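You operate a simulated robot arm through the tools that you are given. There is no shell and no other tool.

Carry out the task below with a simulated two-armed robot. There is one attempt and no reset: what you move stays moved.

Task
Free the finished splice: levers off, both bench clamps raised, white flag marker stood mid-way on web piece three. Set down upright: what you pick out.

It is judged by the outcome, as a careful person would: the job done as asked, and still so three seconds after it is handed in. It fails if anything else is knocked over, pushed out of place, dropped, spilled or broken.

Robot
Two 7-joint arms with fingered hands on one trunk that stands fixed in place. Base frame: the origin is at the foot of the trunk, x ahead of it, y to its left, z up. Units: mm, degrees, N and s.
The left shoulder is at [50, 214, 869], the right one opposite. With the tool pointing down near the work surface each hand reaches from about 360 to 880 mm from the base axis, measured 20 degrees to its own side. Payload 3 kg a hand.
The TCP of each hand is the grasp point between the finger pads, 26 mm short of the fingertips. In the tool frame z runs along the fingers and y along their closing line. The gripper opens to 132 mm; its body begins 73 mm behind the TCP. The gripper is a hand of 3 fingers: y runs from the thumb to the fingers, the wrist lies at [0, 0, -229] in the tool frame, and closing takes about 1.5 s.
Orientation is that of the tool frame in the base frame, as [roll, pitch, yaw] about the fixed x, y, z axes, in that order (R = Rz(yaw) Ry(pitch) Rx(roll)). With the fingers straight down and closing along the base's y, the tool's x points along the base's -x, its y along +y and its z along -z.

Tools
- The arms move only by the tool nudge_tool. It takes "left_commands", "right_commands" or both (then of equal length, played together; a hand with none holds still); each is a list of rows, each a list of 6 numbers: the shift along the tool's x, y, z in cm, then the turn, a rotation vector about the tool's x, y, z in degrees. In form: [[x, y, z, wx, wy, wz], ...]. A call has 1 to 20 rows; each row is the pose to reach, as a shift and turn from the pose commanded when the call began, along the tool's axes at that moment. "left_grip" and "right_grip" are, for a hand that has rows, the closure, from 0 (fully open) to 1 (shut), set as the call begins (left out, the last holds). Rows are played at 5 a second. More than 50 mm and 8.6 degrees between two rows, or a gripper value outside its range, and nothing of the call is played. A pose out of reach is approached as far as the arm can. The call stops where the force on the tool passes 40 N (or 10 N more than at its start, if that is more) or the arm is blocked; 0.2 s more then pass. Each finger travels about 72 mm/s and halts on what it meets, pressing with about 33 N; the grip force reading is that of the motor and also rises with nothing between the fingers. The clock runs only during rows and for 0.2 s after the last one: add rows that repeat a pose to give the fingers time. It gives the time, the measured TCP pose, the force on the tool (base axes), the opening and the grip force at its end, in the units of the frame above (readings bear some noise), with the torque about the TCP (base axes, N m) and any sound that the robot's microphone picked up.
- Cameras (640 x 400 px; columns grow to the right, rows downward): "scene" is now at [29.6, -24.8, 1522]; the picture's right is [-0.41, -0.91, 0.00], its down [-0.51, 0.23, -0.83] and it looks along [0.76, -0.34, -0.56] (base axes); focal length 313 px, centre (320, 200). "left" rides on the left gripper at [-61, 3, -92] in its tool frame; the picture's right is [-0.05, -1.00, 0.00], its down [0.83, -0.04, -0.56] and it looks along [0.55, -0.03, 0.83] (tool axes); focal length 230 px, centre (320, 200). "right" rides on the right gripper at [62, 3, -92] in its tool frame; the picture's right is [-0.05, 1.00, 0.00], its down [-0.83, -0.04, -0.56] and it looks along [-0.55, -0.03, 0.83] (tool axes); focal length 230 px, centre (320, 200). There is no depth. A picture from a camera that has moved, and an enlarged one, comes with that camera's place and axes in the base frame and with its lens. The place of the scene camera against the robot may be out by one fixed shift of up to 25 mm in any direction.
- snapshot(camera): a new picture of that camera. No time passes.
- move_fingers(finger1, finger2, thumb_bend, hand): sets how far each is bent, from 0 (flat) to 1 (curled in); at 0.3 the hand is open as for a grip, at 0.7 the pads meet at the TCP. One left out holds its place. A second passes; each finger stops where it meets its share of the squeeze, and holds until it gets a number again. A gripper value or a shape takes the hand back. It gives what a move gives, with no picture; readings hold the bend of each and the force on the fingers (four entries, about 0 where the hand has none), thumb and palm.
- set_grasp(shape, hand): the hand has 3 fingers and takes this shape, open, in about a second: jaw (thumb against the fingers, like two jaws); tri (thumb and two fingers); tip (a fingertip pinch); poke (one finger out to press); point (the index stretched); flat (the hand flat); cup (the hand cupped); fist (a fist). The gripper value then closes the fingers along that shape, each until it touches; the sizes above hold for jaw. It gives what a move gives, with no picture.
- aim_head(pan, tilt): turns the head with the scene camera to pan (to the left, within 86 degrees either way) and tilt (down, from -29 to 69), counted from straight ahead of the robot. It gives what a move gives.
- close_up(camera, box): a new picture of the part [left, top, right, bottom] of that camera's present view, enlarged. No time passes.
- hand_in(): hands the job in; it is judged then, once.

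Nothing tells you positions but the pictures and the camera data. Unless the task says otherwise, let go and move clear before handing in.

The tools are called after "Request:" as a command line: name --argument value ..., lists and objects as JSON in quotes. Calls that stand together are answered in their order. nudge_tool: Moves the arms, as the interface text tells. Its arguments: {"type":"object","properties":{"left_commands":{"type":"array","items":{"type":"array","items":{"type":"number"}}},"left_grip":{"type":"number"},"right_commands":{"type":"array","items":{"type":"array","items":{"type":"number"}}},"right_grip":{"type":"number"}},"required":[]} The other tools are called the same way: set_grasp (shape, hand) gives the hand a shape; move_fingers (finger1, finger2, thumb_bend, hand) moves the fingers one by one; aim_head (pan, tilt) turns the head that bears the scene camera; snapshot (camera) takes a picture; close_up (camera, box) takes an enlarged picture of a part of a camera's view; hand_in () hands the job in.

At the start:

```text
t: 0.0
left_tool_pos: [434.5, 36.9, 1255.7]
left_tcp_rot: [-180.0, 0.0, 159.2]
left_force: [0.4, 0.7, -0.4]
left_moment: [0.01, 0.0, 0.0]
left_finger_gap: 131.9
left_gripper_force: 0.0
left_shape: jaw
left_bend: [0.3, 0.3, 0.3]
left_finger forces: [0.1, 0.0, 0.0, 0.1, 0.0, 0.0]
right_tool_pos: [352.4, -400.1, 1234.2]
right_tcp_rot: [-179.9, 0.0, 159.2]
right_force: [-0.5, -0.1, -0.4]
right_moment: [-0.01, -0.01, 0.03]
right_finger_gap: 131.7
right_gripper_force: 0.1
right_shape: jaw
right_bend: [0.3, 0.3, 0.3]
right_finger forces: [0.0, 0.1, 0.0, 0.0, 0.0, 0.1]
head pan, tilt (commanded): [-24.0, 34.0]
```

scene: 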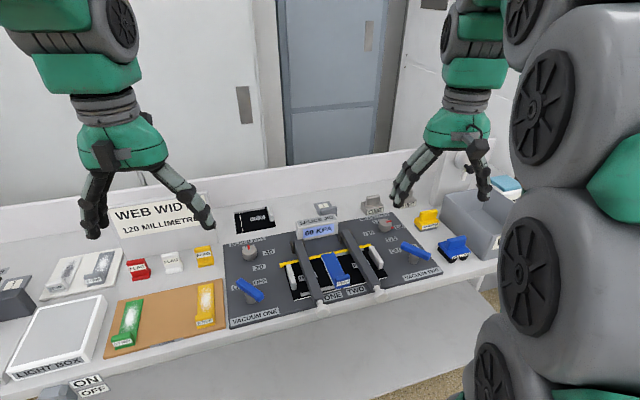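
right: 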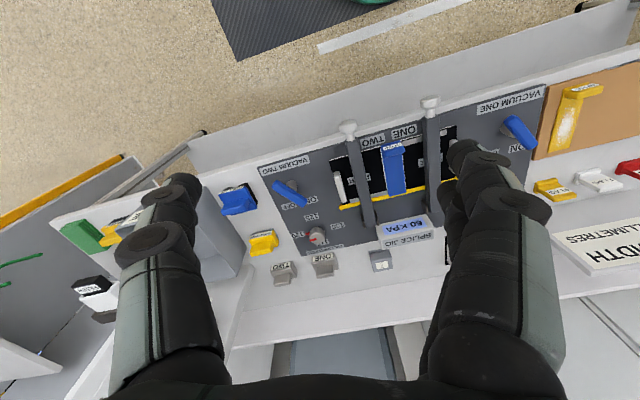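
left: 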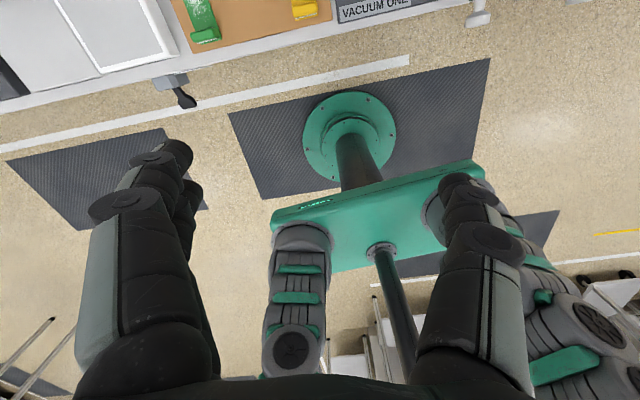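

I see a bench with a splice jig (two vacuum levers, two clamp bars, a pressure display), flags in red, white and yellow, and various tools. I'll take enlarged pictures to read the labels before I move anything.

Request:
close_up --camera "scene" --box '[220, 190, 420, 330]'

Request:
close_up --camera "scene" --box '[0, 200, 240, 400]'

Request:
close_up --camera "scene" --box '[350, 170, 530, 300]'

Request:
close_up --camera "right" --box '[180, 80, 480, 290]'

```text
2.86 times, centred on (320, 260) of scene
camera zoom: at [29.6, -24.8, 1522.0], right [-0.41, -0.91, 0.0], down [-0.51, 0.23, -0.83], along [0.76, -0.34, -0.56], focal length 894 px, centre (320, 29)
```

zoom: 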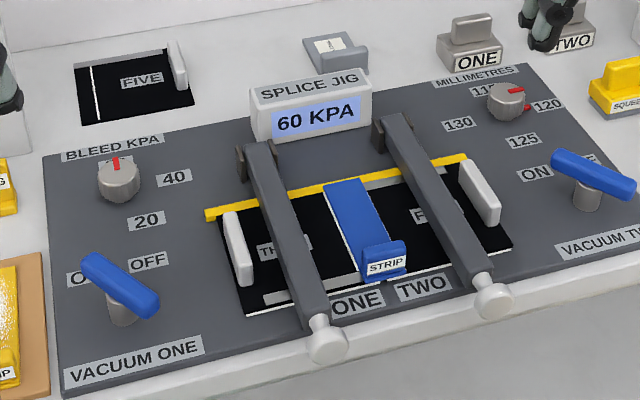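

```text
2.00 times, centred on (120, 300) of scene
camera zoom: at [29.6, -24.8, 1522.0], right [-0.41, -0.91, 0.0], down [-0.51, 0.23, -0.83], along [0.76, -0.34, -0.56], focal length 626 px, centre (720, 0)
```

zoom: 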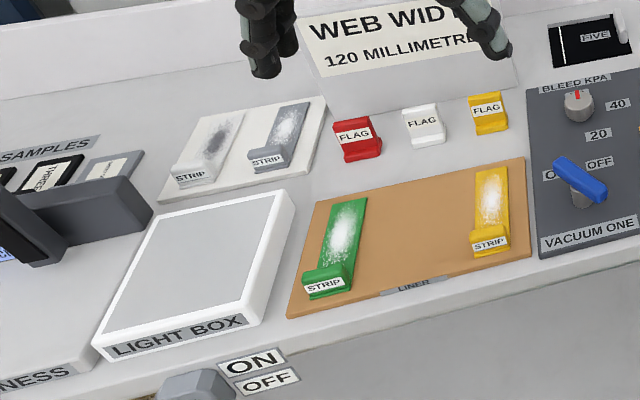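

```text
3.08 times, centred on (440, 235) of scene
camera zoom: at [29.6, -24.8, 1522.0], right [-0.41, -0.91, 0.0], down [-0.51, 0.23, -0.83], along [0.76, -0.34, -0.56], focal length 963 px, centre (-49, 92)
```

zoom: 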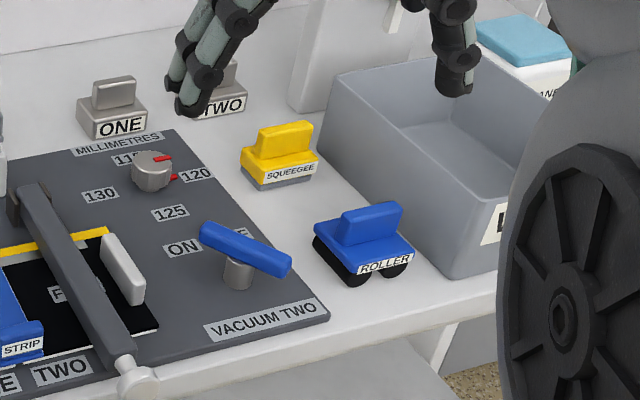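

```text
1.90 times, centred on (330, 185) of right
camera zoom: at [295.9, -375.5, 1327.1], right [0.4, 0.92, 0.0], down [0.76, -0.33, 0.56], along [0.51, -0.22, -0.83], focal length 438 px, centre (301, 229)
```

zoom: 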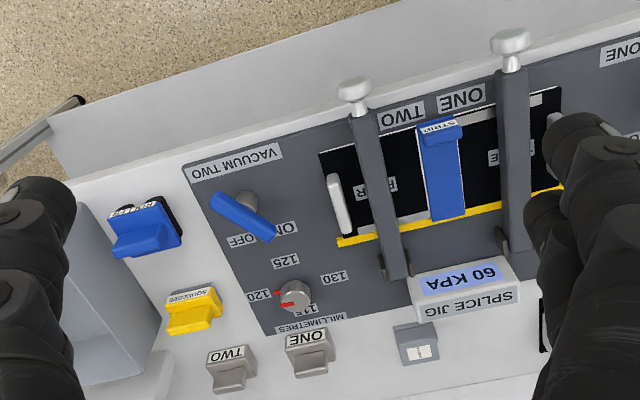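

The jig holds web pieces THREE and FOUR with a blue strip across the join, under clamp arms ONE and TWO. I need the ON/OFF labels by each lever and a look at the flags, so I'll zoom in further.

Request:
close_up --camera "scene" --box '[225, 230, 305, 330]'

Request:
close_up --camera "scene" --box '[370, 205, 450, 295]'

Request:
close_up --camera "scene" --box '[280, 215, 390, 315]'

Request:
close_up --camera "scene" --box '[110, 230, 230, 300]'

Request:
close_up --camera "scene" --box '[0, 250, 60, 340]'

```text
4.00 times, centred on (265, 280) of scene
camera zoom: at [29.6, -24.8, 1522.0], right [-0.41, -0.91, 0.0], down [-0.51, 0.23, -0.83], along [0.76, -0.34, -0.56], focal length 1252 px, centre (540, -120)
```

zoom: 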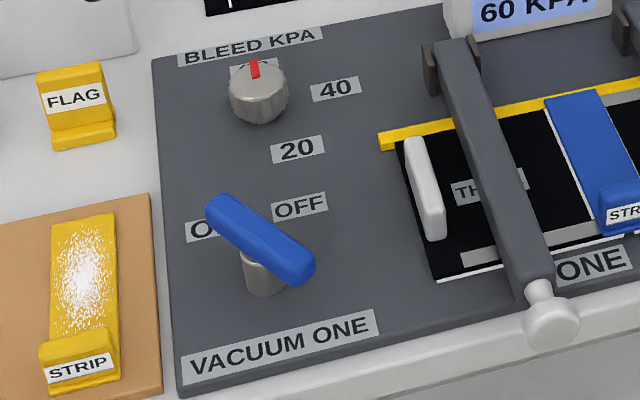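

```text
4.44 times, centred on (410, 250) of scene
camera zoom: at [29.6, -24.8, 1522.0], right [-0.41, -0.91, 0.0], down [-0.51, 0.23, -0.83], along [0.76, -0.34, -0.56], focal length 1391 px, centre (-80, -22)
```

zoom: 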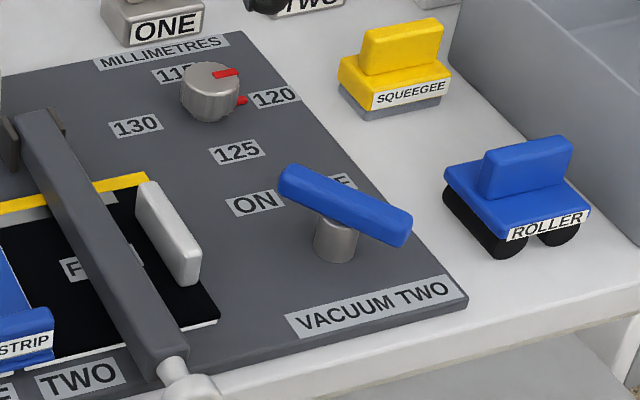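

```text
4.00 times, centred on (335, 265) of scene
camera zoom: at [29.6, -24.8, 1522.0], right [-0.41, -0.91, 0.0], down [-0.51, 0.23, -0.83], along [0.76, -0.34, -0.56], focal length 1252 px, centre (260, -60)
```

zoom: 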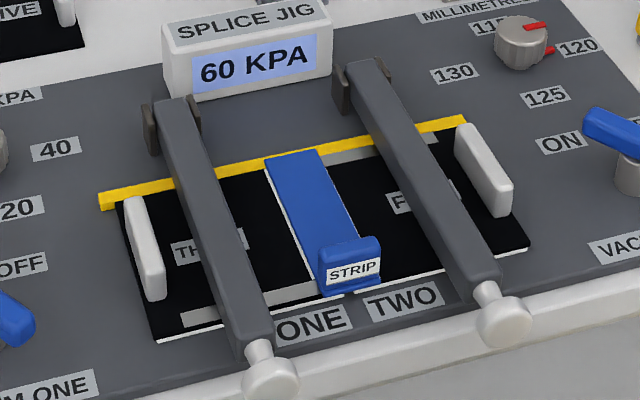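

```text
5.33 times, centred on (170, 265) of scene
camera zoom: at [29.6, -24.8, 1522.0], right [-0.41, -0.91, 0.0], down [-0.51, 0.23, -0.83], along [0.76, -0.34, -0.56], focal length 1669 px, centre (1120, -147)
```

zoom: 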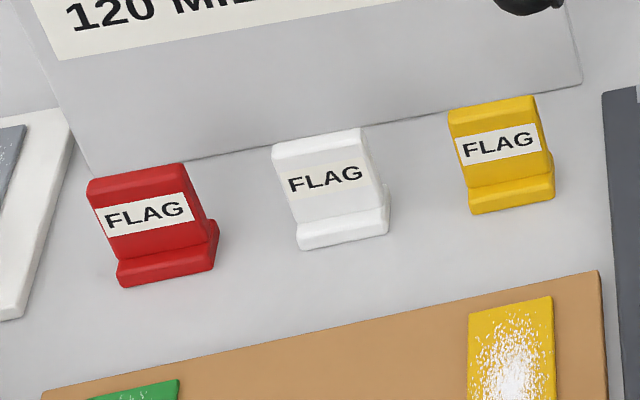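

```text
4.44 times, centred on (30, 295) of scene
camera zoom: at [29.6, -24.8, 1522.0], right [-0.41, -0.91, 0.0], down [-0.51, 0.23, -0.83], along [0.76, -0.34, -0.56], focal length 1391 px, centre (1609, -222)
```

zoom: 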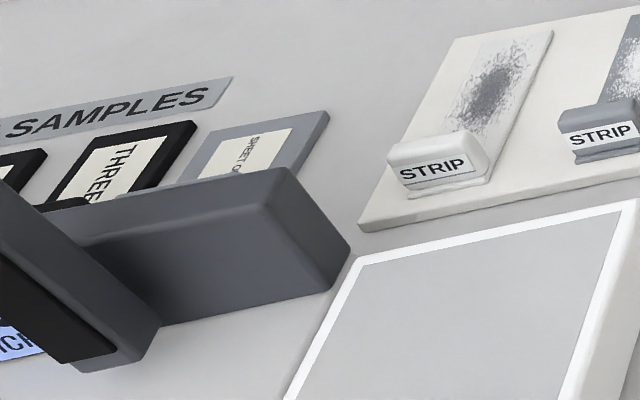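

Both vacuum levers seem to point at ON (their far ends lean left), and both clamps are down with knobs on the near edge. The white flag is the middle of three. I'll move the right hand over lever two for closer views and to calibrate positions.

Request:
nudge_tool --right_commands '[[-2.1, -1.13, 3.1, 0, 0, -2.8], [-4.2, -2.26, 6.2, 0, 0, -5.6], [-6.3, -3.38, 9.2, 0, 0, -8.4], [-8.4, -4.51, 12.3, 0, 0, -11.2], [-10.5, -5.64, 15.4, 0, 0, -14], [-10.5, -5.64, 15.4, 0, 0, -14]]'

Request:
snapshot --camera "right"

Request:
snapshot --camera "scene"

```text
t: 1.4
left_tool_pos: [433.7, 36.2, 1255.3]
left_tcp_rot: [180.0, 0.0, 159.2]
left_force: [0.6, -0.1, 0.4]
left_moment: [0.04, 0.0, -0.03]
left_finger_gap: 132.1
left_gripper_force: 0.0
left_shape: jaw
left_bend: [0.3, 0.3, 0.3]
left_finger forces: [0.0, 0.0, 0.0, 0.1, 0.0, 0.0]
right_tool_pos: [431.8, -490.7, 1081.6]
right_tcp_rot: [-180.0, 0.0, 173.3]
right_force: [0.2, 0.2, 0.9]
right_moment: [-0.01, 0.05, 0.0]
right_finger_gap: 131.9
right_gripper_force: 0.2
right_shape: jaw
right_bend: [0.3, 0.3, 0.3]
right_finger forces: [0.0, 0.0, 0.1, 0.0, 0.1, 0.1]
head pan, tilt (commanded): [-24.0, 34.0]
```

```text
taken
camera right: at [370.8, -480.0, 1173.3], right [0.17, 0.99, 0.0], down [0.82, -0.14, 0.56], along [0.55, -0.09, -0.83], focal length 230 px, centre (320, 200)
```

right: 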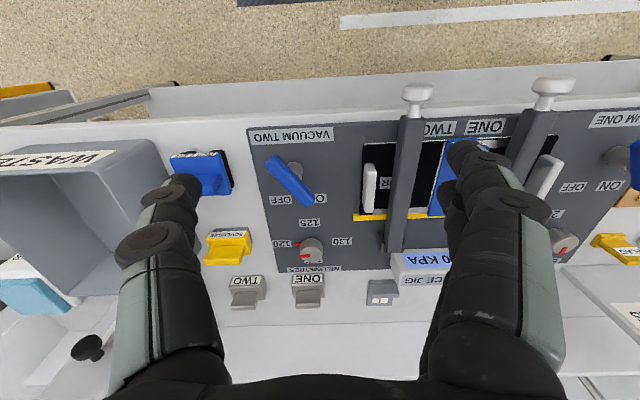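

```text
taken
camera scene: at [29.6, -24.8, 1522.0], right [-0.41, -0.91, 0.0], down [-0.51, 0.23, -0.83], along [0.76, -0.34, -0.56], focal length 313 px, centre (320, 200)
```

scene: 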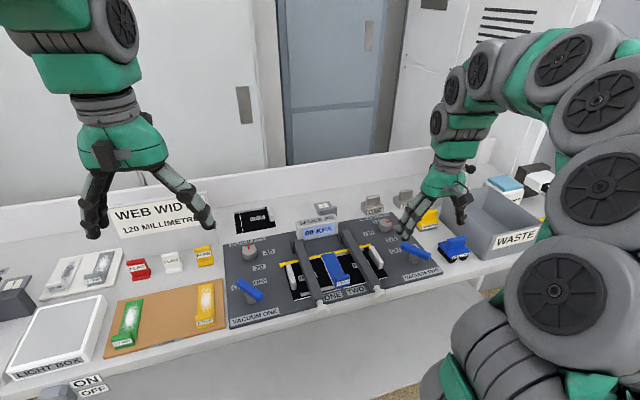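

The right hand camera now sees lever two well. I'll enlarge it to read the lever's direction against the ON/OFF labels.

Request:
close_up --camera "right" --box '[240, 110, 400, 280]'

Request:
close_up --camera "right" --box '[360, 60, 640, 280]'

```text
2.35 times, centred on (320, 195) of right
camera zoom: at [370.8, -480.0, 1173.3], right [0.17, 0.99, 0.0], down [0.82, -0.14, 0.56], along [0.55, -0.09, -0.83], focal length 541 px, centre (320, 212)
```

zoom: 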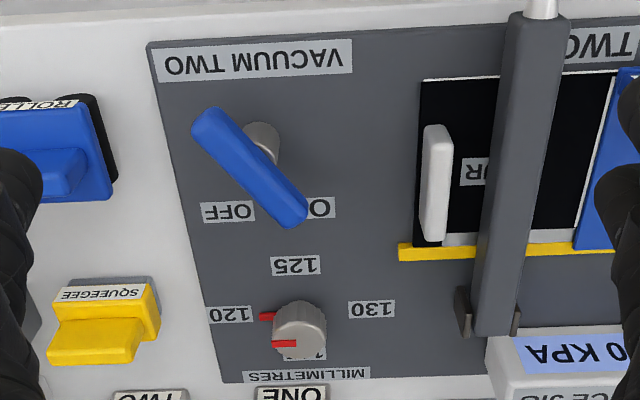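

```text
1.82 times, centred on (500, 170) of right
camera zoom: at [370.8, -480.0, 1173.3], right [0.17, 0.99, 0.0], down [0.82, -0.14, 0.56], along [0.55, -0.09, -0.83], focal length 418 px, centre (-7, 254)
```

zoom: 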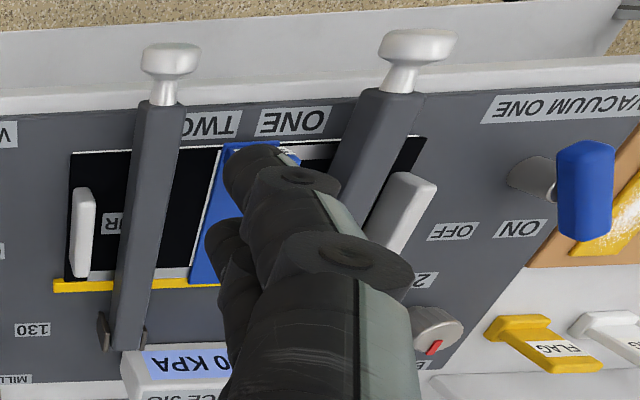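

Lever two clearly points at ON, with OFF on its right. The clamp arms hinge at the far side and have knobs at the near edge. I'll bring the right hand lower over lever two, turned across its bar, to get a second viewpoint for height.

Request:
nudge_tool --right_commands '[[-1.68, -0.9, 2.23, 0, 0, -7.34], [-3.36, -1.79, 4.46, 0, 0, -14.68], [-5.04, -2.69, 6.7, 0, 0, -22.02], [-6.72, -3.58, 8.93, 0, 0, -29.36], [-8.4, -4.48, 11.16, 0, 0, -36.7], [-8.4, -4.48, 11.16, 0, 0, -36.7]]'

Request:
snapshot --camera "right"

Request:
snapshot --camera "scene"

```text
t: 2.8
left_tool_pos: [435.1, 37.1, 1256.6]
left_tcp_rot: [180.0, 0.0, 159.2]
left_force: [-0.2, 0.6, -0.5]
left_moment: [-0.01, -0.01, -0.02]
left_finger_gap: 132.0
left_gripper_force: 0.2
left_shape: jaw
left_bend: [0.3, 0.3, 0.3]
left_finger forces: [0.1, 0.0, 0.1, 0.0, 0.0, 0.0]
right_tool_pos: [509.4, -544.8, 969.5]
right_tcp_rot: [-180.0, 0.0, -150.0]
right_force: [0.0, -0.2, 0.4]
right_moment: [0.04, -0.04, -0.01]
right_finger_gap: 131.8
right_gripper_force: 0.0
right_shape: jaw
right_bend: [0.3, 0.3, 0.3]
right_finger forces: [0.1, 0.1, 0.1, 0.0, 0.0, 0.0]
head pan, tilt (commanded): [-24.0, 34.0]
```

```text
taken
camera right: at [455.1, -572.4, 1061.8], right [-0.46, 0.89, 0.0], down [0.74, 0.38, 0.56], along [0.49, 0.25, -0.83], focal length 230 px, centre (320, 200)
```

right: 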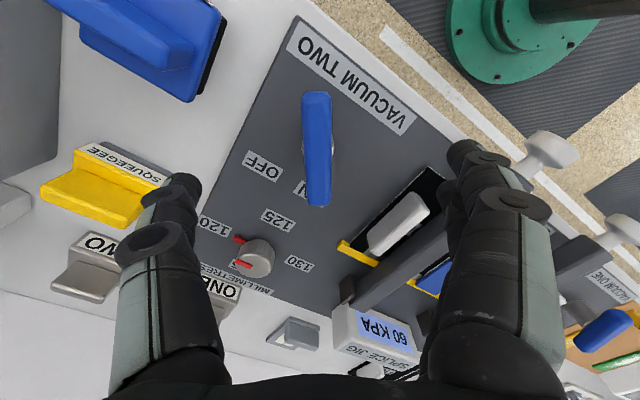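

```text
taken
camera scene: at [29.6, -24.8, 1522.0], right [-0.41, -0.91, 0.0], down [-0.51, 0.23, -0.83], along [0.76, -0.34, -0.56], focal length 313 px, centre (320, 200)
```

scene: 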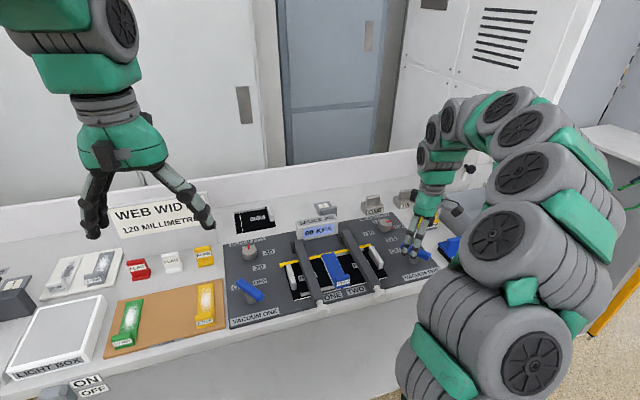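

Two views put the plate's top surface at about z≈855 mm and its near-right corner at about (446, -596). I'll enlarge this view to fix the lever's pivot and bar height.

Request:
close_up --camera "right" --box '[200, 0, 440, 150]'

Request:
close_up --camera "right" --box '[200, 80, 440, 230]'

Request:
close_up --camera "scene" --box '[390, 210, 450, 285]'

```text
2.67 times, centred on (320, 75) of right
camera zoom: at [455.1, -572.4, 1061.8], right [-0.46, 0.89, 0.0], down [0.74, 0.38, 0.56], along [0.49, 0.25, -0.83], focal length 614 px, centre (320, 533)
```

zoom: 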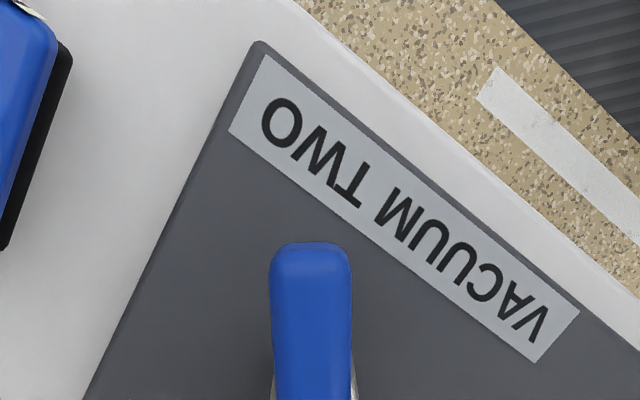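

```text
2.67 times, centred on (320, 155) of right
camera zoom: at [455.1, -572.4, 1061.8], right [-0.46, 0.89, 0.0], down [0.74, 0.38, 0.56], along [0.49, 0.25, -0.83], focal length 614 px, centre (320, 320)
```

zoom: 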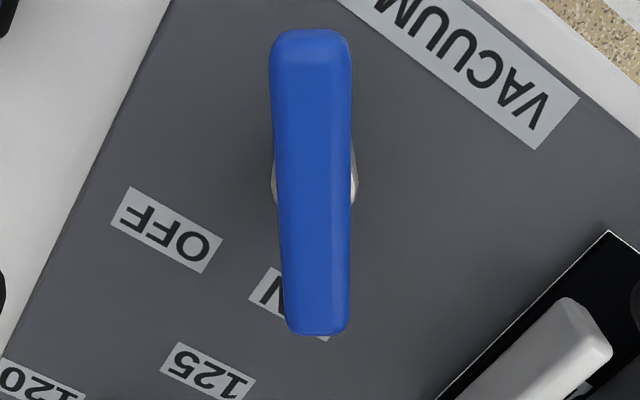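

```text
5.33 times, centred on (420, 248) of scene
camera zoom: at [29.6, -24.8, 1522.0], right [-0.41, -0.91, 0.0], down [-0.51, 0.23, -0.83], along [0.76, -0.34, -0.56], focal length 1669 px, centre (-213, -53)
```

zoom: 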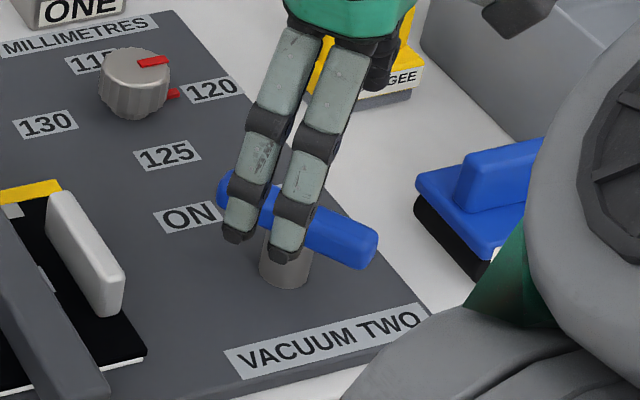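

Lever two's pivot is near (518, -543), with its bar top near z≈893. I'll half-close the right fingers and lower them just above the bar to check alignment.

Request:
nudge_tool --right_commands '[[-0.4, -0.14, 1.5, 0, 0, 1], [-0.83, -0.27, 3.5, 0, 0, 1.9], [-0.83, -0.27, 3.5, 0, 0, 1.9], [-0.83, -0.27, 3.5, 0, 0, 1.9]]' --right_grip 0.5

Request:
snapshot --camera "right"

Request:
close_up --camera "scene" --box '[380, 200, 460, 290]'

```text
t: 3.8
left_tool_pos: [434.0, 36.8, 1256.3]
left_tcp_rot: [-180.0, -0.1, 159.2]
left_force: [1.3, -0.1, 0.0]
left_moment: [0.03, 0.01, -0.01]
left_finger_gap: 131.9
left_gripper_force: 0.0
left_shape: jaw
left_bend: [0.3, 0.3, 0.3]
left_finger forces: [0.0, 0.0, 0.0, 0.0, 0.0, 0.0]
right_tool_pos: [518.0, -542.6, 933.8]
right_tcp_rot: [179.9, 0.1, -152.0]
right_force: [0.5, -0.5, 0.4]
right_moment: [-0.02, -0.01, 0.02]
right_finger_gap: 66.6
right_gripper_force: 0.0
right_shape: jaw
right_bend: [0.73, 0.73, 0.7]
right_finger forces: [0.0, 0.0, 0.0, 0.1, 0.0, 0.1]
head pan, tilt (commanded): [-24.0, 34.0]
```

```text
taken
camera right: at [462.4, -568.7, 1026.2], right [-0.42, 0.91, 0.0], down [0.75, 0.35, 0.56], along [0.5, 0.23, -0.83], focal length 230 px, centre (320, 200)
```

right: 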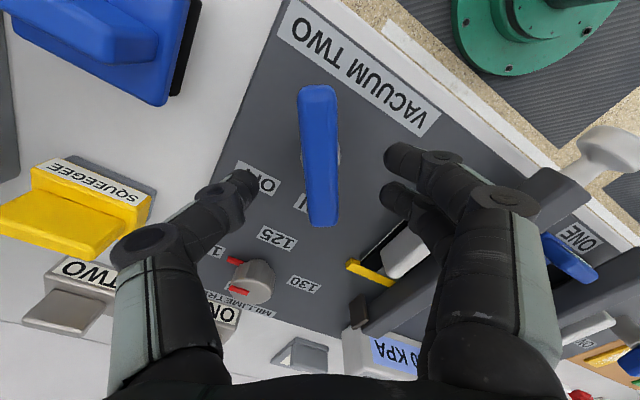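

```text
4.44 times, centred on (420, 245) of scene
camera zoom: at [29.6, -24.8, 1522.0], right [-0.41, -0.91, 0.0], down [-0.51, 0.23, -0.83], along [0.76, -0.34, -0.56], focal length 1391 px, centre (-124, 0)
```

zoom: 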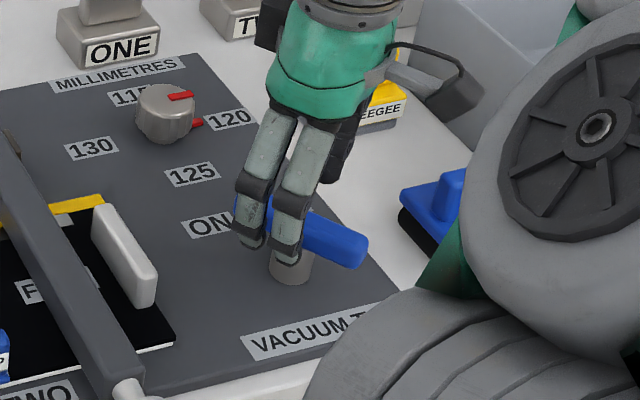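

The fingers straddle the bar squarely. I'll lower to about z=894 and close on the bar.

Request:
nudge_tool --right_commands '[[0, 0, 1.5, 0, 0, 0], [0, 0, 3.0, 0, 0, 0], [0, 0, 3.9, 0, 0, 0], [0, 0, 3.9, 0, 0, 0]]'

Request:
snapshot --camera "right"

Request:
close_up --camera "scene" --box '[380, 200, 460, 290]'

```text
t: 4.8
left_tool_pos: [434.7, 36.5, 1255.8]
left_tcp_rot: [180.0, -0.1, 159.2]
left_force: [-0.5, -0.2, 1.0]
left_moment: [0.01, -0.02, 0.01]
left_finger_gap: 132.2
left_gripper_force: 0.1
left_shape: jaw
left_bend: [0.3, 0.3, 0.3]
left_finger forces: [0.1, 0.0, 0.0, 0.0, 0.1, 0.0]
right_tool_pos: [518.1, -542.3, 895.2]
right_tcp_rot: [-180.0, 0.0, -152.0]
right_force: [0.0, 0.0, -0.3]
right_moment: [-0.02, 0.02, -0.01]
right_finger_gap: 66.8
right_gripper_force: 0.0
right_shape: jaw
right_bend: [0.73, 0.73, 0.7]
right_finger forces: [0.1, 0.0, 0.1, 0.1, 0.1, 0.1]
head pan, tilt (commanded): [-24.0, 34.0]
```

```text
taken
camera right: at [462.0, -568.8, 987.2], right [-0.42, 0.91, 0.0], down [0.75, 0.35, 0.56], along [0.5, 0.24, -0.83], focal length 230 px, centre (320, 200)
```

right: 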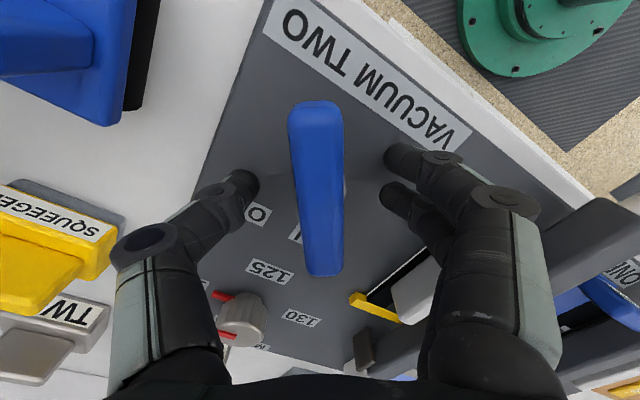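

```text
4.44 times, centred on (420, 245) of scene
camera zoom: at [29.6, -24.8, 1522.0], right [-0.41, -0.91, 0.0], down [-0.51, 0.23, -0.83], along [0.76, -0.34, -0.56], focal length 1391 px, centre (-124, 0)
```

zoom: 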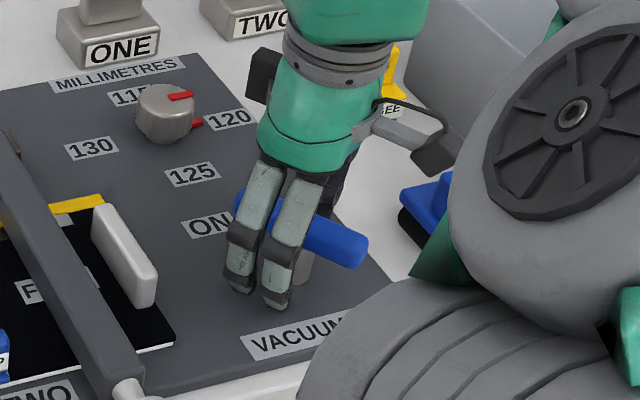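

The bar top reads z≈895 and the fingertips sit well below it without touching. I'll close the fingers onto the bar.

Request:
nudge_tool --right_commands '[[0, 0, 0, 0, 0, 0], [0, 0, 0, 0, 0, 0], [0, 0, 0, 0, 0, 0], [0, 0, 0, 0, 0, 0], [0, 0, 0, 0, 0, 0], [0, 0, 0, 0, 0, 0]]' --right_grip 0.9

Request:
snapshot --camera "right"

```text
t: 6.2
left_tool_pos: [434.7, 37.4, 1255.2]
left_tcp_rot: [-180.0, 0.0, 159.2]
left_force: [0.2, -0.3, -0.1]
left_moment: [0.02, 0.01, 0.01]
left_finger_gap: 131.9
left_gripper_force: 0.1
left_shape: jaw
left_bend: [0.3, 0.3, 0.3]
left_finger forces: [0.1, 0.1, 0.0, 0.0, 0.1, 0.0]
right_tool_pos: [517.9, -542.8, 893.9]
right_tcp_rot: [180.0, -0.1, -151.8]
right_force: [3.7, -0.1, -7.0]
right_moment: [-0.02, -0.06, 0.03]
right_finger_gap: 15.1
right_gripper_force: 32.6
right_shape: jaw
right_bend: [0.72, 0.72, 0.7]
right_finger forces: [15.0, 14.0, 0.0, 0.0, 29.8, 0.1]
head pan, tilt (commanded): [-24.0, 34.0]
```

```text
taken
camera right: at [462.2, -568.7, 987.2], right [-0.42, 0.91, 0.0], down [0.75, 0.35, 0.56], along [0.5, 0.24, -0.83], focal length 230 px, centre (320, 200)
```

right: 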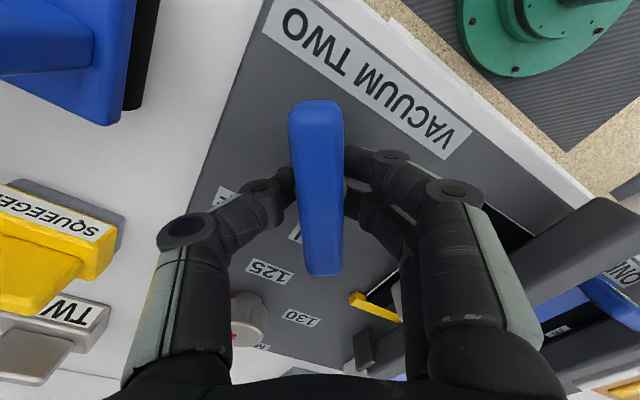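

The hand holds the bar firmly. I'll turn it clockwise about the pivot toward OFF in small steps.

Request:
nudge_tool --right_commands '[[0.0, -0.05, 0, 0, 0, 7], [0.01, -0.1, 0, 0, 0, 14], [0.03, -0.14, 0, 0, 0, 21], [0.05, -0.19, 0, 0, 0, 28], [0.07, -0.23, 0, 0, 0, 35], [0.1, -0.27, 0, 0, 0, 42], [0.14, -0.3, 0, 0, 0, 49], [0.18, -0.33, 0, 0, 0, 56]]'

Request:
snapshot --camera "right"

Request:
close_up --camera "scene" --box '[380, 200, 460, 290]'

```text
t: 8.0
left_tool_pos: [434.4, 36.7, 1254.1]
left_tcp_rot: [180.0, -0.1, 159.2]
left_force: [-0.7, 0.2, 0.0]
left_moment: [-0.01, 0.0, -0.01]
left_finger_gap: 132.1
left_gripper_force: 0.0
left_shape: jaw
left_bend: [0.3, 0.3, 0.3]
left_finger forces: [0.1, 0.1, 0.0, 0.1, 0.0, 0.1]
right_tool_pos: [515.5, -547.5, 895.1]
right_tcp_rot: [-179.9, 0.0, 152.0]
right_force: [8.8, 2.3, -8.7]
right_moment: [0.11, -0.17, 0.01]
right_finger_gap: 14.6
right_gripper_force: 32.7
right_shape: jaw
right_bend: [0.72, 0.71, 0.7]
right_finger forces: [19.0, 18.3, 0.0, 0.0, 27.8, 0.0]
head pan, tilt (commanded): [-24.0, 34.0]
```

```text
taken
camera right: at [464.3, -514.5, 987.6], right [0.52, 0.86, 0.0], down [0.71, -0.43, 0.55], along [0.48, -0.29, -0.83], focal length 230 px, centre (320, 200)
```

right: 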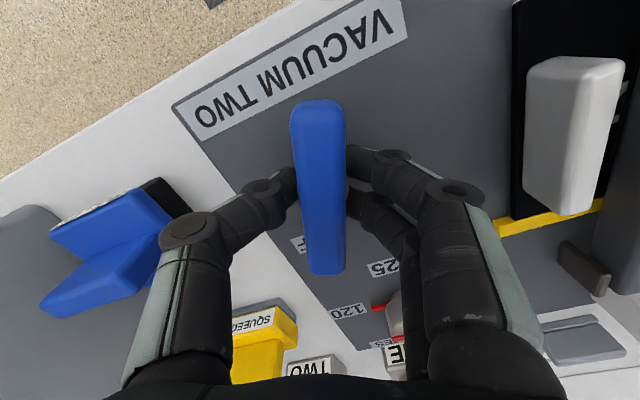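

```text
4.44 times, centred on (420, 245) of scene
camera zoom: at [29.8, -24.9, 1522.0], right [-0.41, -0.91, 0.0], down [-0.51, 0.23, -0.83], along [0.76, -0.34, -0.56], focal length 1391 px, centre (-124, 0)
```

zoom: 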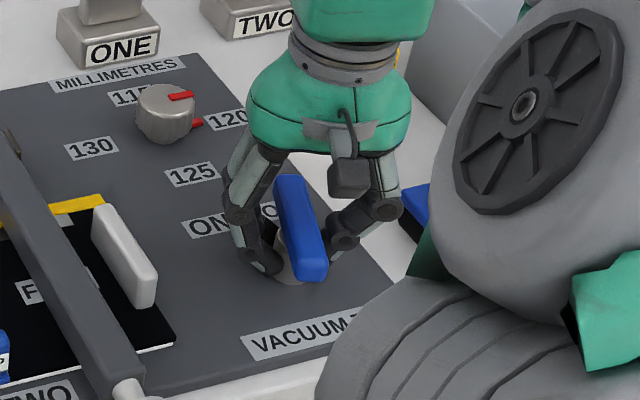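

The lever turns freely. About 14° more should bring it symmetrically onto OFF, and I'll watch for a stop.

Request:
nudge_tool --right_commands '[[0.02, -0.03, 0, 0, 0, 5], [0.03, -0.05, 0, 0, 0, 9], [0.04, -0.07, 0, 0, 0, 13], [0.04, -0.07, 0, 0, 0, 15]]'

Request:
snapshot --camera "right"

Request:
close_up --camera "scene" --box '[380, 200, 460, 290]'

```text
t: 9.0
left_tool_pos: [434.4, 37.0, 1255.4]
left_tcp_rot: [180.0, 0.0, 159.3]
left_force: [-0.7, 0.5, -0.9]
left_moment: [-0.02, -0.02, -0.01]
left_finger_gap: 132.2
left_gripper_force: 0.1
left_shape: jaw
left_bend: [0.3, 0.3, 0.3]
left_finger forces: [0.1, 0.0, 0.1, 0.0, 0.0, 0.0]
right_tool_pos: [516.4, -547.5, 894.4]
right_tcp_rot: [-180.0, -0.1, 137.0]
right_force: [7.0, 2.2, -11.6]
right_moment: [0.09, -0.12, 0.06]
right_finger_gap: 14.1
right_gripper_force: 32.7
right_shape: jaw
right_bend: [0.72, 0.71, 0.7]
right_finger forces: [20.0, 17.0, 0.1, 0.1, 27.3, 0.0]
head pan, tilt (commanded): [-24.0, 34.0]
```

```text
taken
camera right: at [473.5, -502.6, 987.6], right [0.72, 0.69, 0.0], down [0.58, -0.6, 0.56], along [0.39, -0.4, -0.83], focal length 230 px, centre (320, 200)
```

right: 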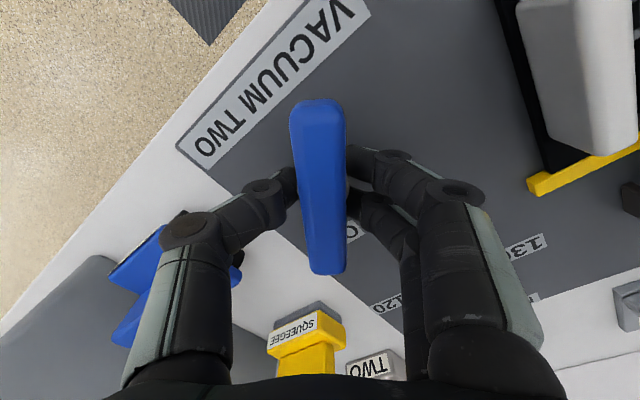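

```text
4.44 times, centred on (420, 245) of scene
camera zoom: at [29.8, -24.9, 1522.0], right [-0.41, -0.91, 0.0], down [-0.51, 0.23, -0.83], along [0.76, -0.34, -0.56], focal length 1391 px, centre (-124, 0)
```

zoom: 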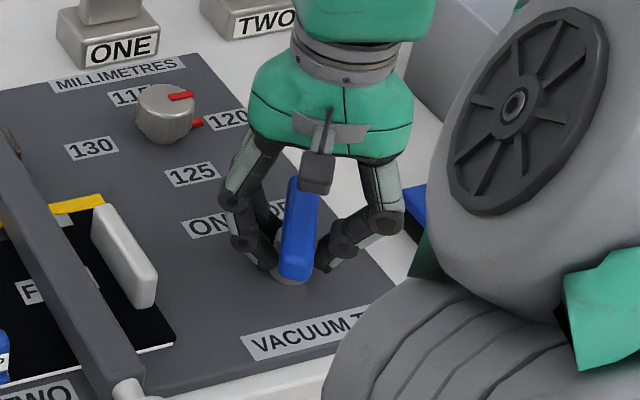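

The bar now sits about 36° to the right of the bench axis, mirroring its ON position. I'll release, rise, and look at it.

Request:
nudge_tool --right_commands '[[0, 0, 0, 0, 0, 0], [0, 0, 0, 0, 0, 0], [0, 0, 0, 0, 0, 0], [0, 0, 0, 0, 0, 0], [0, 0, -2.0, 0, 0, 0], [0, 0, -5.0, 0, 0, 0], [0, 0, -9.0, 0, 0, -7], [0, 0, -13.0, 0, 0, -14], [0, 0, -16.0, 0, 0, -21], [0, 0, -16.0, 0, 0, -28], [0, 0, -16.0, 0, 0, -35]]' --right_grip 0.45

Request:
snapshot --camera "right"

Request:
close_up --camera "scene" --box '[380, 200, 460, 290]'

```text
t: 11.4
left_tool_pos: [434.6, 37.5, 1255.2]
left_tcp_rot: [-180.0, 0.1, 159.2]
left_force: [0.5, -0.2, 0.3]
left_moment: [0.0, -0.02, 0.02]
left_finger_gap: 132.0
left_gripper_force: 0.0
left_shape: jaw
left_bend: [0.3, 0.3, 0.3]
left_finger forces: [0.0, 0.0, 0.0, 0.0, 0.0, 0.0]
right_tool_pos: [515.1, -545.7, 1055.8]
right_tcp_rot: [-179.9, 0.0, 172.1]
right_force: [-0.5, 0.0, -0.2]
right_moment: [-0.02, 0.05, 0.01]
right_finger_gap: 72.1
right_gripper_force: 0.0
right_shape: jaw
right_bend: [0.72, 0.72, 0.7]
right_finger forces: [0.1, 0.0, 0.0, 0.0, 0.1, 0.1]
head pan, tilt (commanded): [-24.0, 34.0]
```

```text
taken
camera right: at [455.7, -534.7, 1148.1], right [0.19, 0.98, 0.0], down [0.82, -0.16, 0.55], along [0.54, -0.1, -0.83], focal length 230 px, centre (320, 200)
```

right: 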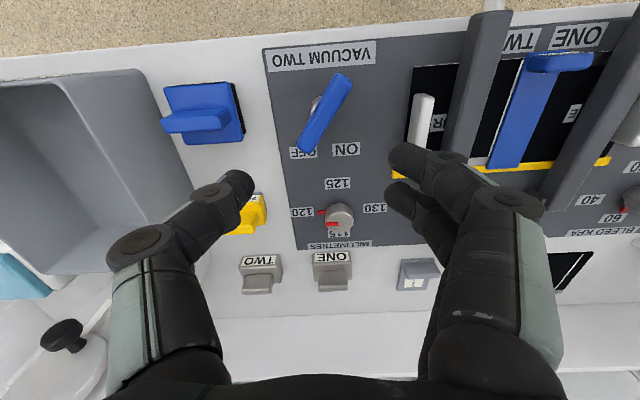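

```text
4.44 times, centred on (420, 245) of scene
camera zoom: at [29.6, -24.8, 1522.0], right [-0.41, -0.91, 0.0], down [-0.51, 0.23, -0.83], along [0.76, -0.34, -0.56], focal length 1391 px, centre (-124, 0)
```

zoom: 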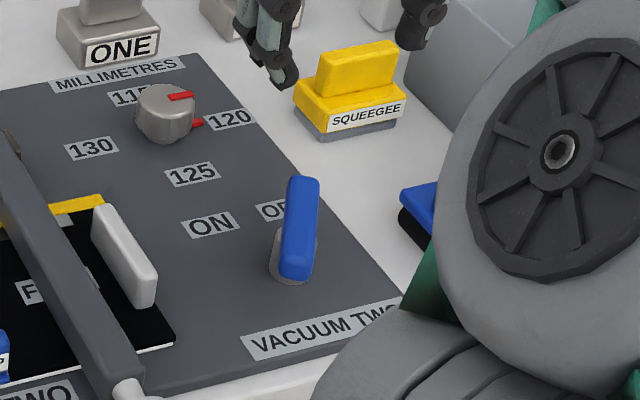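

Lever two now points at OFF and nothing nearby moved. Next is clamp two: its knob is near (433, -378, 886). I'll bring the right hand above it.

Request:
nudge_tool --right_commands '[[1.74, 2.58, 1.2, 0, 0, -0.2], [3.48, 5.16, 2.8, 0, 0, -0.4], [5.22, 7.74, 4.4, 0, 0, -0.6], [6.96, 10.32, 6.0, 0, 0, -0.8], [8.7, 12.9, 7.6, 0, 0, -1], [10.43, 15.48, 9.2, 0, 0, -1.2], [10.43, 15.48, 9.2, 0, 0, -1.2]]'

Request:
snapshot --camera "right"

Request:
close_up --camera "scene" --box '[280, 200, 420, 320]'

```text
t: 13.0
left_tool_pos: [435.0, 37.2, 1254.5]
left_tcp_rot: [-179.9, 0.1, 159.2]
left_force: [0.9, 0.0, 0.4]
left_moment: [0.03, -0.01, 0.0]
left_finger_gap: 132.0
left_gripper_force: 0.1
left_shape: jaw
left_bend: [0.3, 0.3, 0.3]
left_finger forces: [0.1, 0.1, 0.1, 0.0, 0.1, 0.0]
right_tool_pos: [438.4, -378.2, 960.7]
right_tcp_rot: [180.0, 0.1, 173.2]
right_force: [-0.9, -0.4, -0.2]
right_moment: [-0.01, -0.02, -0.02]
right_finger_gap: 72.2
right_gripper_force: 0.0
right_shape: jaw
right_bend: [0.72, 0.72, 0.7]
right_finger forces: [0.0, 0.0, 0.0, 0.1, 0.0, 0.1]
head pan, tilt (commanded): [-24.0, 34.0]
```

```text
taken
camera right: at [376.6, -366.2, 1053.7], right [0.17, 0.99, 0.0], down [0.82, -0.14, 0.56], along [0.55, -0.09, -0.83], focal length 230 px, centre (320, 200)
```

right: 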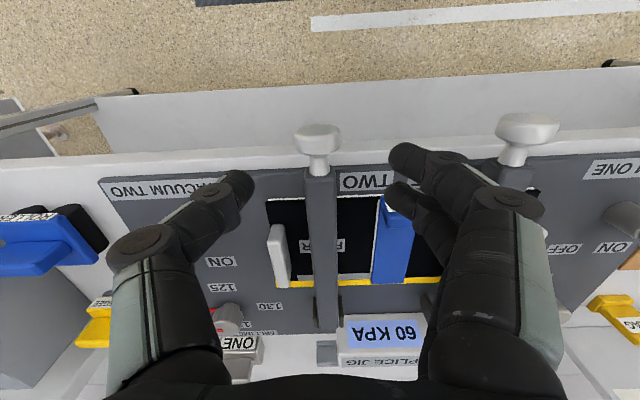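

```text
3.33 times, centred on (350, 260) of scene
camera zoom: at [29.6, -24.8, 1522.0], right [-0.41, -0.91, 0.0], down [-0.51, 0.23, -0.83], along [0.76, -0.34, -0.56], focal length 1043 px, centre (220, 0)
```

zoom: 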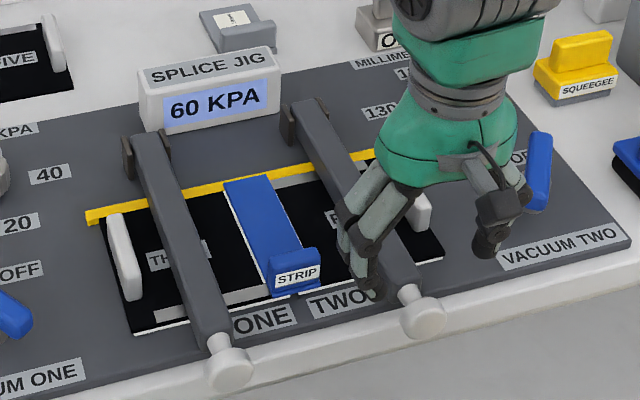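

Request:
close_up --camera "right" --box '[240, 90, 400, 190]'

Request:
close_up --camera "scene" --box '[320, 260, 420, 320]'

```text
4.00 times, centred on (320, 140) of right
camera zoom: at [376.6, -366.2, 1053.7], right [0.17, 0.99, 0.0], down [0.82, -0.14, 0.56], along [0.55, -0.09, -0.83], focal length 920 px, centre (320, 440)
```

zoom: 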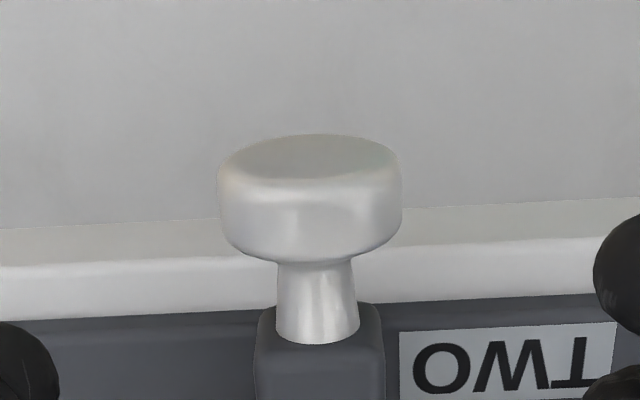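

```text
6.40 times, centred on (370, 290) of scene
camera zoom: at [29.6, -24.8, 1522.0], right [-0.41, -0.91, 0.0], down [-0.51, 0.23, -0.83], along [0.76, -0.34, -0.56], focal length 2003 px, centre (0, -376)
```

zoom: 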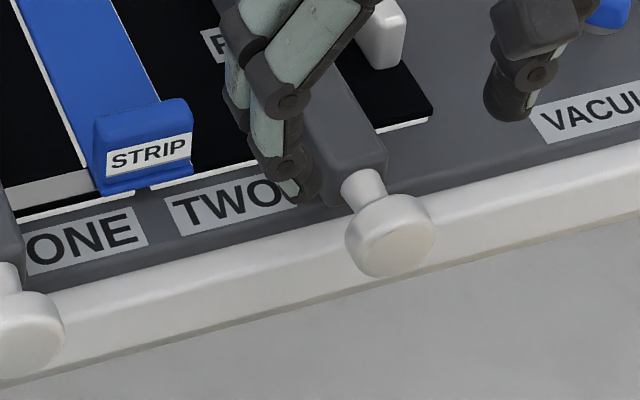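

Knob two is a disc about 34 mm across, centred near (433, -378, 886). I'll tilt the fingers slightly forward and lower them around it.

Request:
nudge_tool --right_commands '[[0.3, 0, 0.5, 0, -7.5, 0], [0.54, 0, 1.5, 0, -15, 0], [0.54, 0, 3.5, 0, -15, 0], [0.54, 0, 5.5, 0, -15, 0], [0.54, 0, 6.8, 0, -15, 0], [0.54, 0, 6.8, 0, -15, 0]]'

Request:
snapshot --camera "right"

Request:
close_up --camera "scene" --box '[300, 230, 440, 330]'

```text
t: 14.4
left_tool_pos: [433.9, 36.7, 1254.7]
left_tcp_rot: [-180.0, 0.0, 159.2]
left_force: [0.0, 0.7, 0.2]
left_moment: [-0.02, 0.01, -0.01]
left_finger_gap: 131.8
left_gripper_force: 0.1
left_shape: jaw
left_bend: [0.3, 0.3, 0.3]
left_finger forces: [0.0, 0.0, 0.1, 0.0, 0.1, 0.0]
right_tool_pos: [428.9, -379.1, 893.8]
right_tcp_rot: [-180.0, 14.9, 173.2]
right_force: [-0.3, 0.8, 1.1]
right_moment: [-0.01, 0.0, 0.03]
right_finger_gap: 71.9
right_gripper_force: 0.1
right_shape: jaw
right_bend: [0.72, 0.72, 0.7]
right_finger forces: [0.0, 0.1, 0.1, 0.1, 0.0, 0.1]
head pan, tilt (commanded): [-24.0, 34.0]
```

```text
taken
camera right: at [347.2, -365.2, 967.5], right [0.17, 0.99, 0.01], down [0.65, -0.12, 0.75], along [0.74, -0.12, -0.66], focal length 230 px, centre (320, 200)
```

right: 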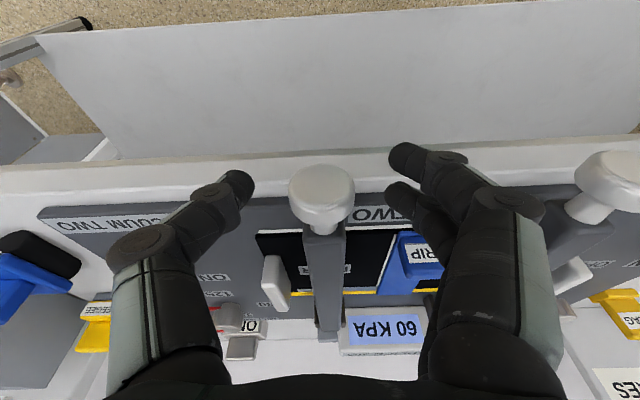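

```text
4.00 times, centred on (370, 280) of scene
camera zoom: at [29.6, -24.8, 1522.0], right [-0.41, -0.91, 0.0], down [-0.51, 0.23, -0.83], along [0.76, -0.34, -0.56], focal length 1252 px, centre (120, -120)
```

zoom: 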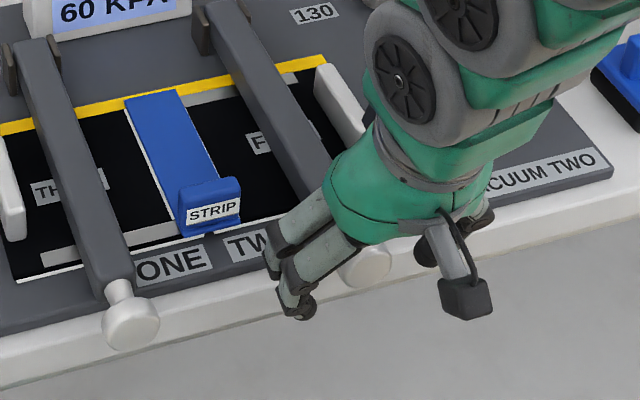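

The knob sits right at the grasp point. I'll settle a few millimetres forward and down, then close on it.

Request:
nudge_tool --right_commands '[[-0.3, 0.1, 0.35, 0, 0, 0], [-0.3, 0.1, 0.35, 0, 0, 0]]'

Request:
nudge_tool --right_commands '[[0, 0, 0, 0, 0, 0], [0, 0, 0, 0, 0, 0], [0, 0, 0, 0, 0, 0], [0, 0, 0, 0, 0, 0], [0, 0, 0, 0, 0, 0], [0, 0, 0, 0, 0, 0]]' --right_grip 0.9

Request:
snapshot --camera "right"

```text
t: 15.0
left_tool_pos: [436.2, 36.9, 1255.8]
left_tcp_rot: [-179.9, 0.1, 159.1]
left_force: [-0.7, 0.4, -0.2]
left_moment: [-0.01, 0.03, 0.01]
left_finger_gap: 131.8
left_gripper_force: 0.1
left_shape: jaw
left_bend: [0.3, 0.3, 0.3]
left_finger forces: [0.0, 0.1, 0.1, 0.0, 0.0, 0.0]
right_tool_pos: [433.5, -377.3, 890.7]
right_tcp_rot: [-180.0, 15.0, 173.3]
right_force: [-0.3, -0.1, -0.2]
right_moment: [-0.02, -0.03, 0.02]
right_finger_gap: 72.2
right_gripper_force: 0.1
right_shape: jaw
right_bend: [0.72, 0.72, 0.7]
right_finger forces: [0.0, 0.1, 0.0, 0.0, 0.0, 0.0]
head pan, tilt (commanded): [-24.0, 34.0]
```

```text
t: 16.4
left_tool_pos: [433.8, 36.9, 1256.4]
left_tcp_rot: [180.0, 0.0, 159.2]
left_force: [0.0, -0.3, -0.7]
left_moment: [0.02, 0.01, 0.0]
left_finger_gap: 131.9
left_gripper_force: 0.1
left_shape: jaw
left_bend: [0.3, 0.3, 0.3]
left_finger forces: [0.1, 0.0, 0.0, 0.1, 0.0, 0.1]
right_tool_pos: [432.9, -378.2, 890.8]
right_tcp_rot: [180.0, 15.0, 173.2]
right_force: [0.3, -13.6, -1.1]
right_moment: [0.02, 0.01, -0.12]
right_finger_gap: 3.3
right_gripper_force: 33.2
right_shape: jaw
right_bend: [0.73, 0.71, 0.75]
right_finger forces: [0.6, 8.3, 0.1, 0.0, 29.9, 0.0]
head pan, tilt (commanded): [-24.0, 34.0]
```

```text
taken
camera right: at [350.9, -364.8, 965.1], right [0.17, 0.99, 0.01], down [0.65, -0.12, 0.75], along [0.74, -0.12, -0.66], focal length 230 px, centre (320, 200)
```

right: 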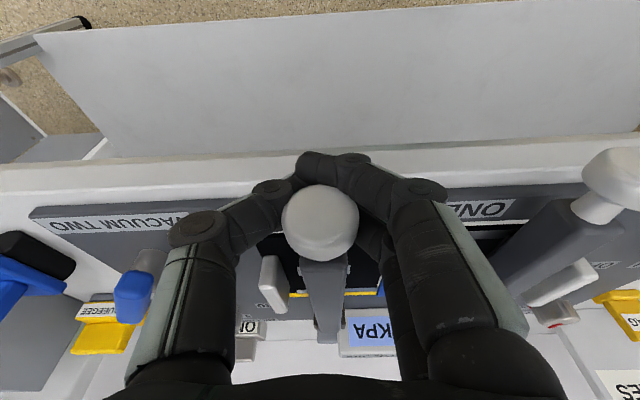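

The fingers slid under the disc and lifted the knob about 1 cm instead of gripping it. The bar's flat sides give a better hold, so I'll open and move about 30 mm forward to straddle its near end.

Request:
nudge_tool --right_commands '[[0, 0, 0, 0, 0, 0], [0, 0, 0, 0, 0, 0], [0, 0, 0, 0, 0, 0], [0, 0, 0, 0, 0, 0], [-1.0, 0, 0.0, 0, 0, 0], [-2.0, 0, 0.1, 0, 0, 0], [-3.03, 0, 0.29, 0, 0, 0], [-3.03, 0, 0.29, 0, 0, 0]]' --right_grip 0.52

Request:
snapshot --camera "right"

Request:
close_up --camera "scene" --box '[300, 230, 440, 330]'

```text
t: 18.2
left_tool_pos: [434.5, 36.6, 1255.9]
left_tcp_rot: [-179.9, 0.0, 159.3]
left_force: [-0.3, 0.0, 0.5]
left_moment: [-0.01, 0.01, 0.04]
left_finger_gap: 132.0
left_gripper_force: 0.0
left_shape: jaw
left_bend: [0.3, 0.3, 0.3]
left_finger forces: [0.0, 0.0, 0.1, 0.0, 0.0, 0.0]
right_tool_pos: [462.2, -382.0, 897.4]
right_tcp_rot: [179.9, 15.1, 173.1]
right_force: [-0.2, -0.8, 0.4]
right_moment: [0.0, 0.01, 0.03]
right_finger_gap: 62.9
right_gripper_force: 0.0
right_shape: jaw
right_bend: [0.73, 0.73, 0.7]
right_finger forces: [0.0, 0.1, 0.1, 0.1, 0.0, 0.0]
head pan, tilt (commanded): [-24.0, 34.0]
```

```text
taken
camera right: at [380.9, -368.5, 970.5], right [0.17, 0.99, 0.01], down [0.65, -0.12, 0.75], along [0.74, -0.12, -0.66], focal length 230 px, centre (320, 200)
```

right: 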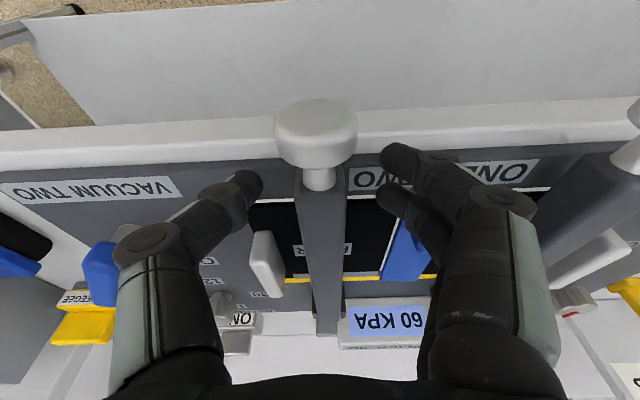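

```text
4.00 times, centred on (370, 280) of scene
camera zoom: at [29.6, -24.8, 1522.0], right [-0.41, -0.91, 0.0], down [-0.51, 0.23, -0.83], along [0.76, -0.34, -0.56], focal length 1252 px, centre (120, -120)
```

zoom: 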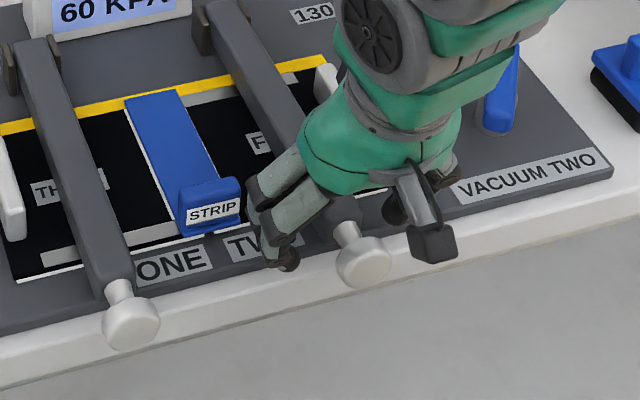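

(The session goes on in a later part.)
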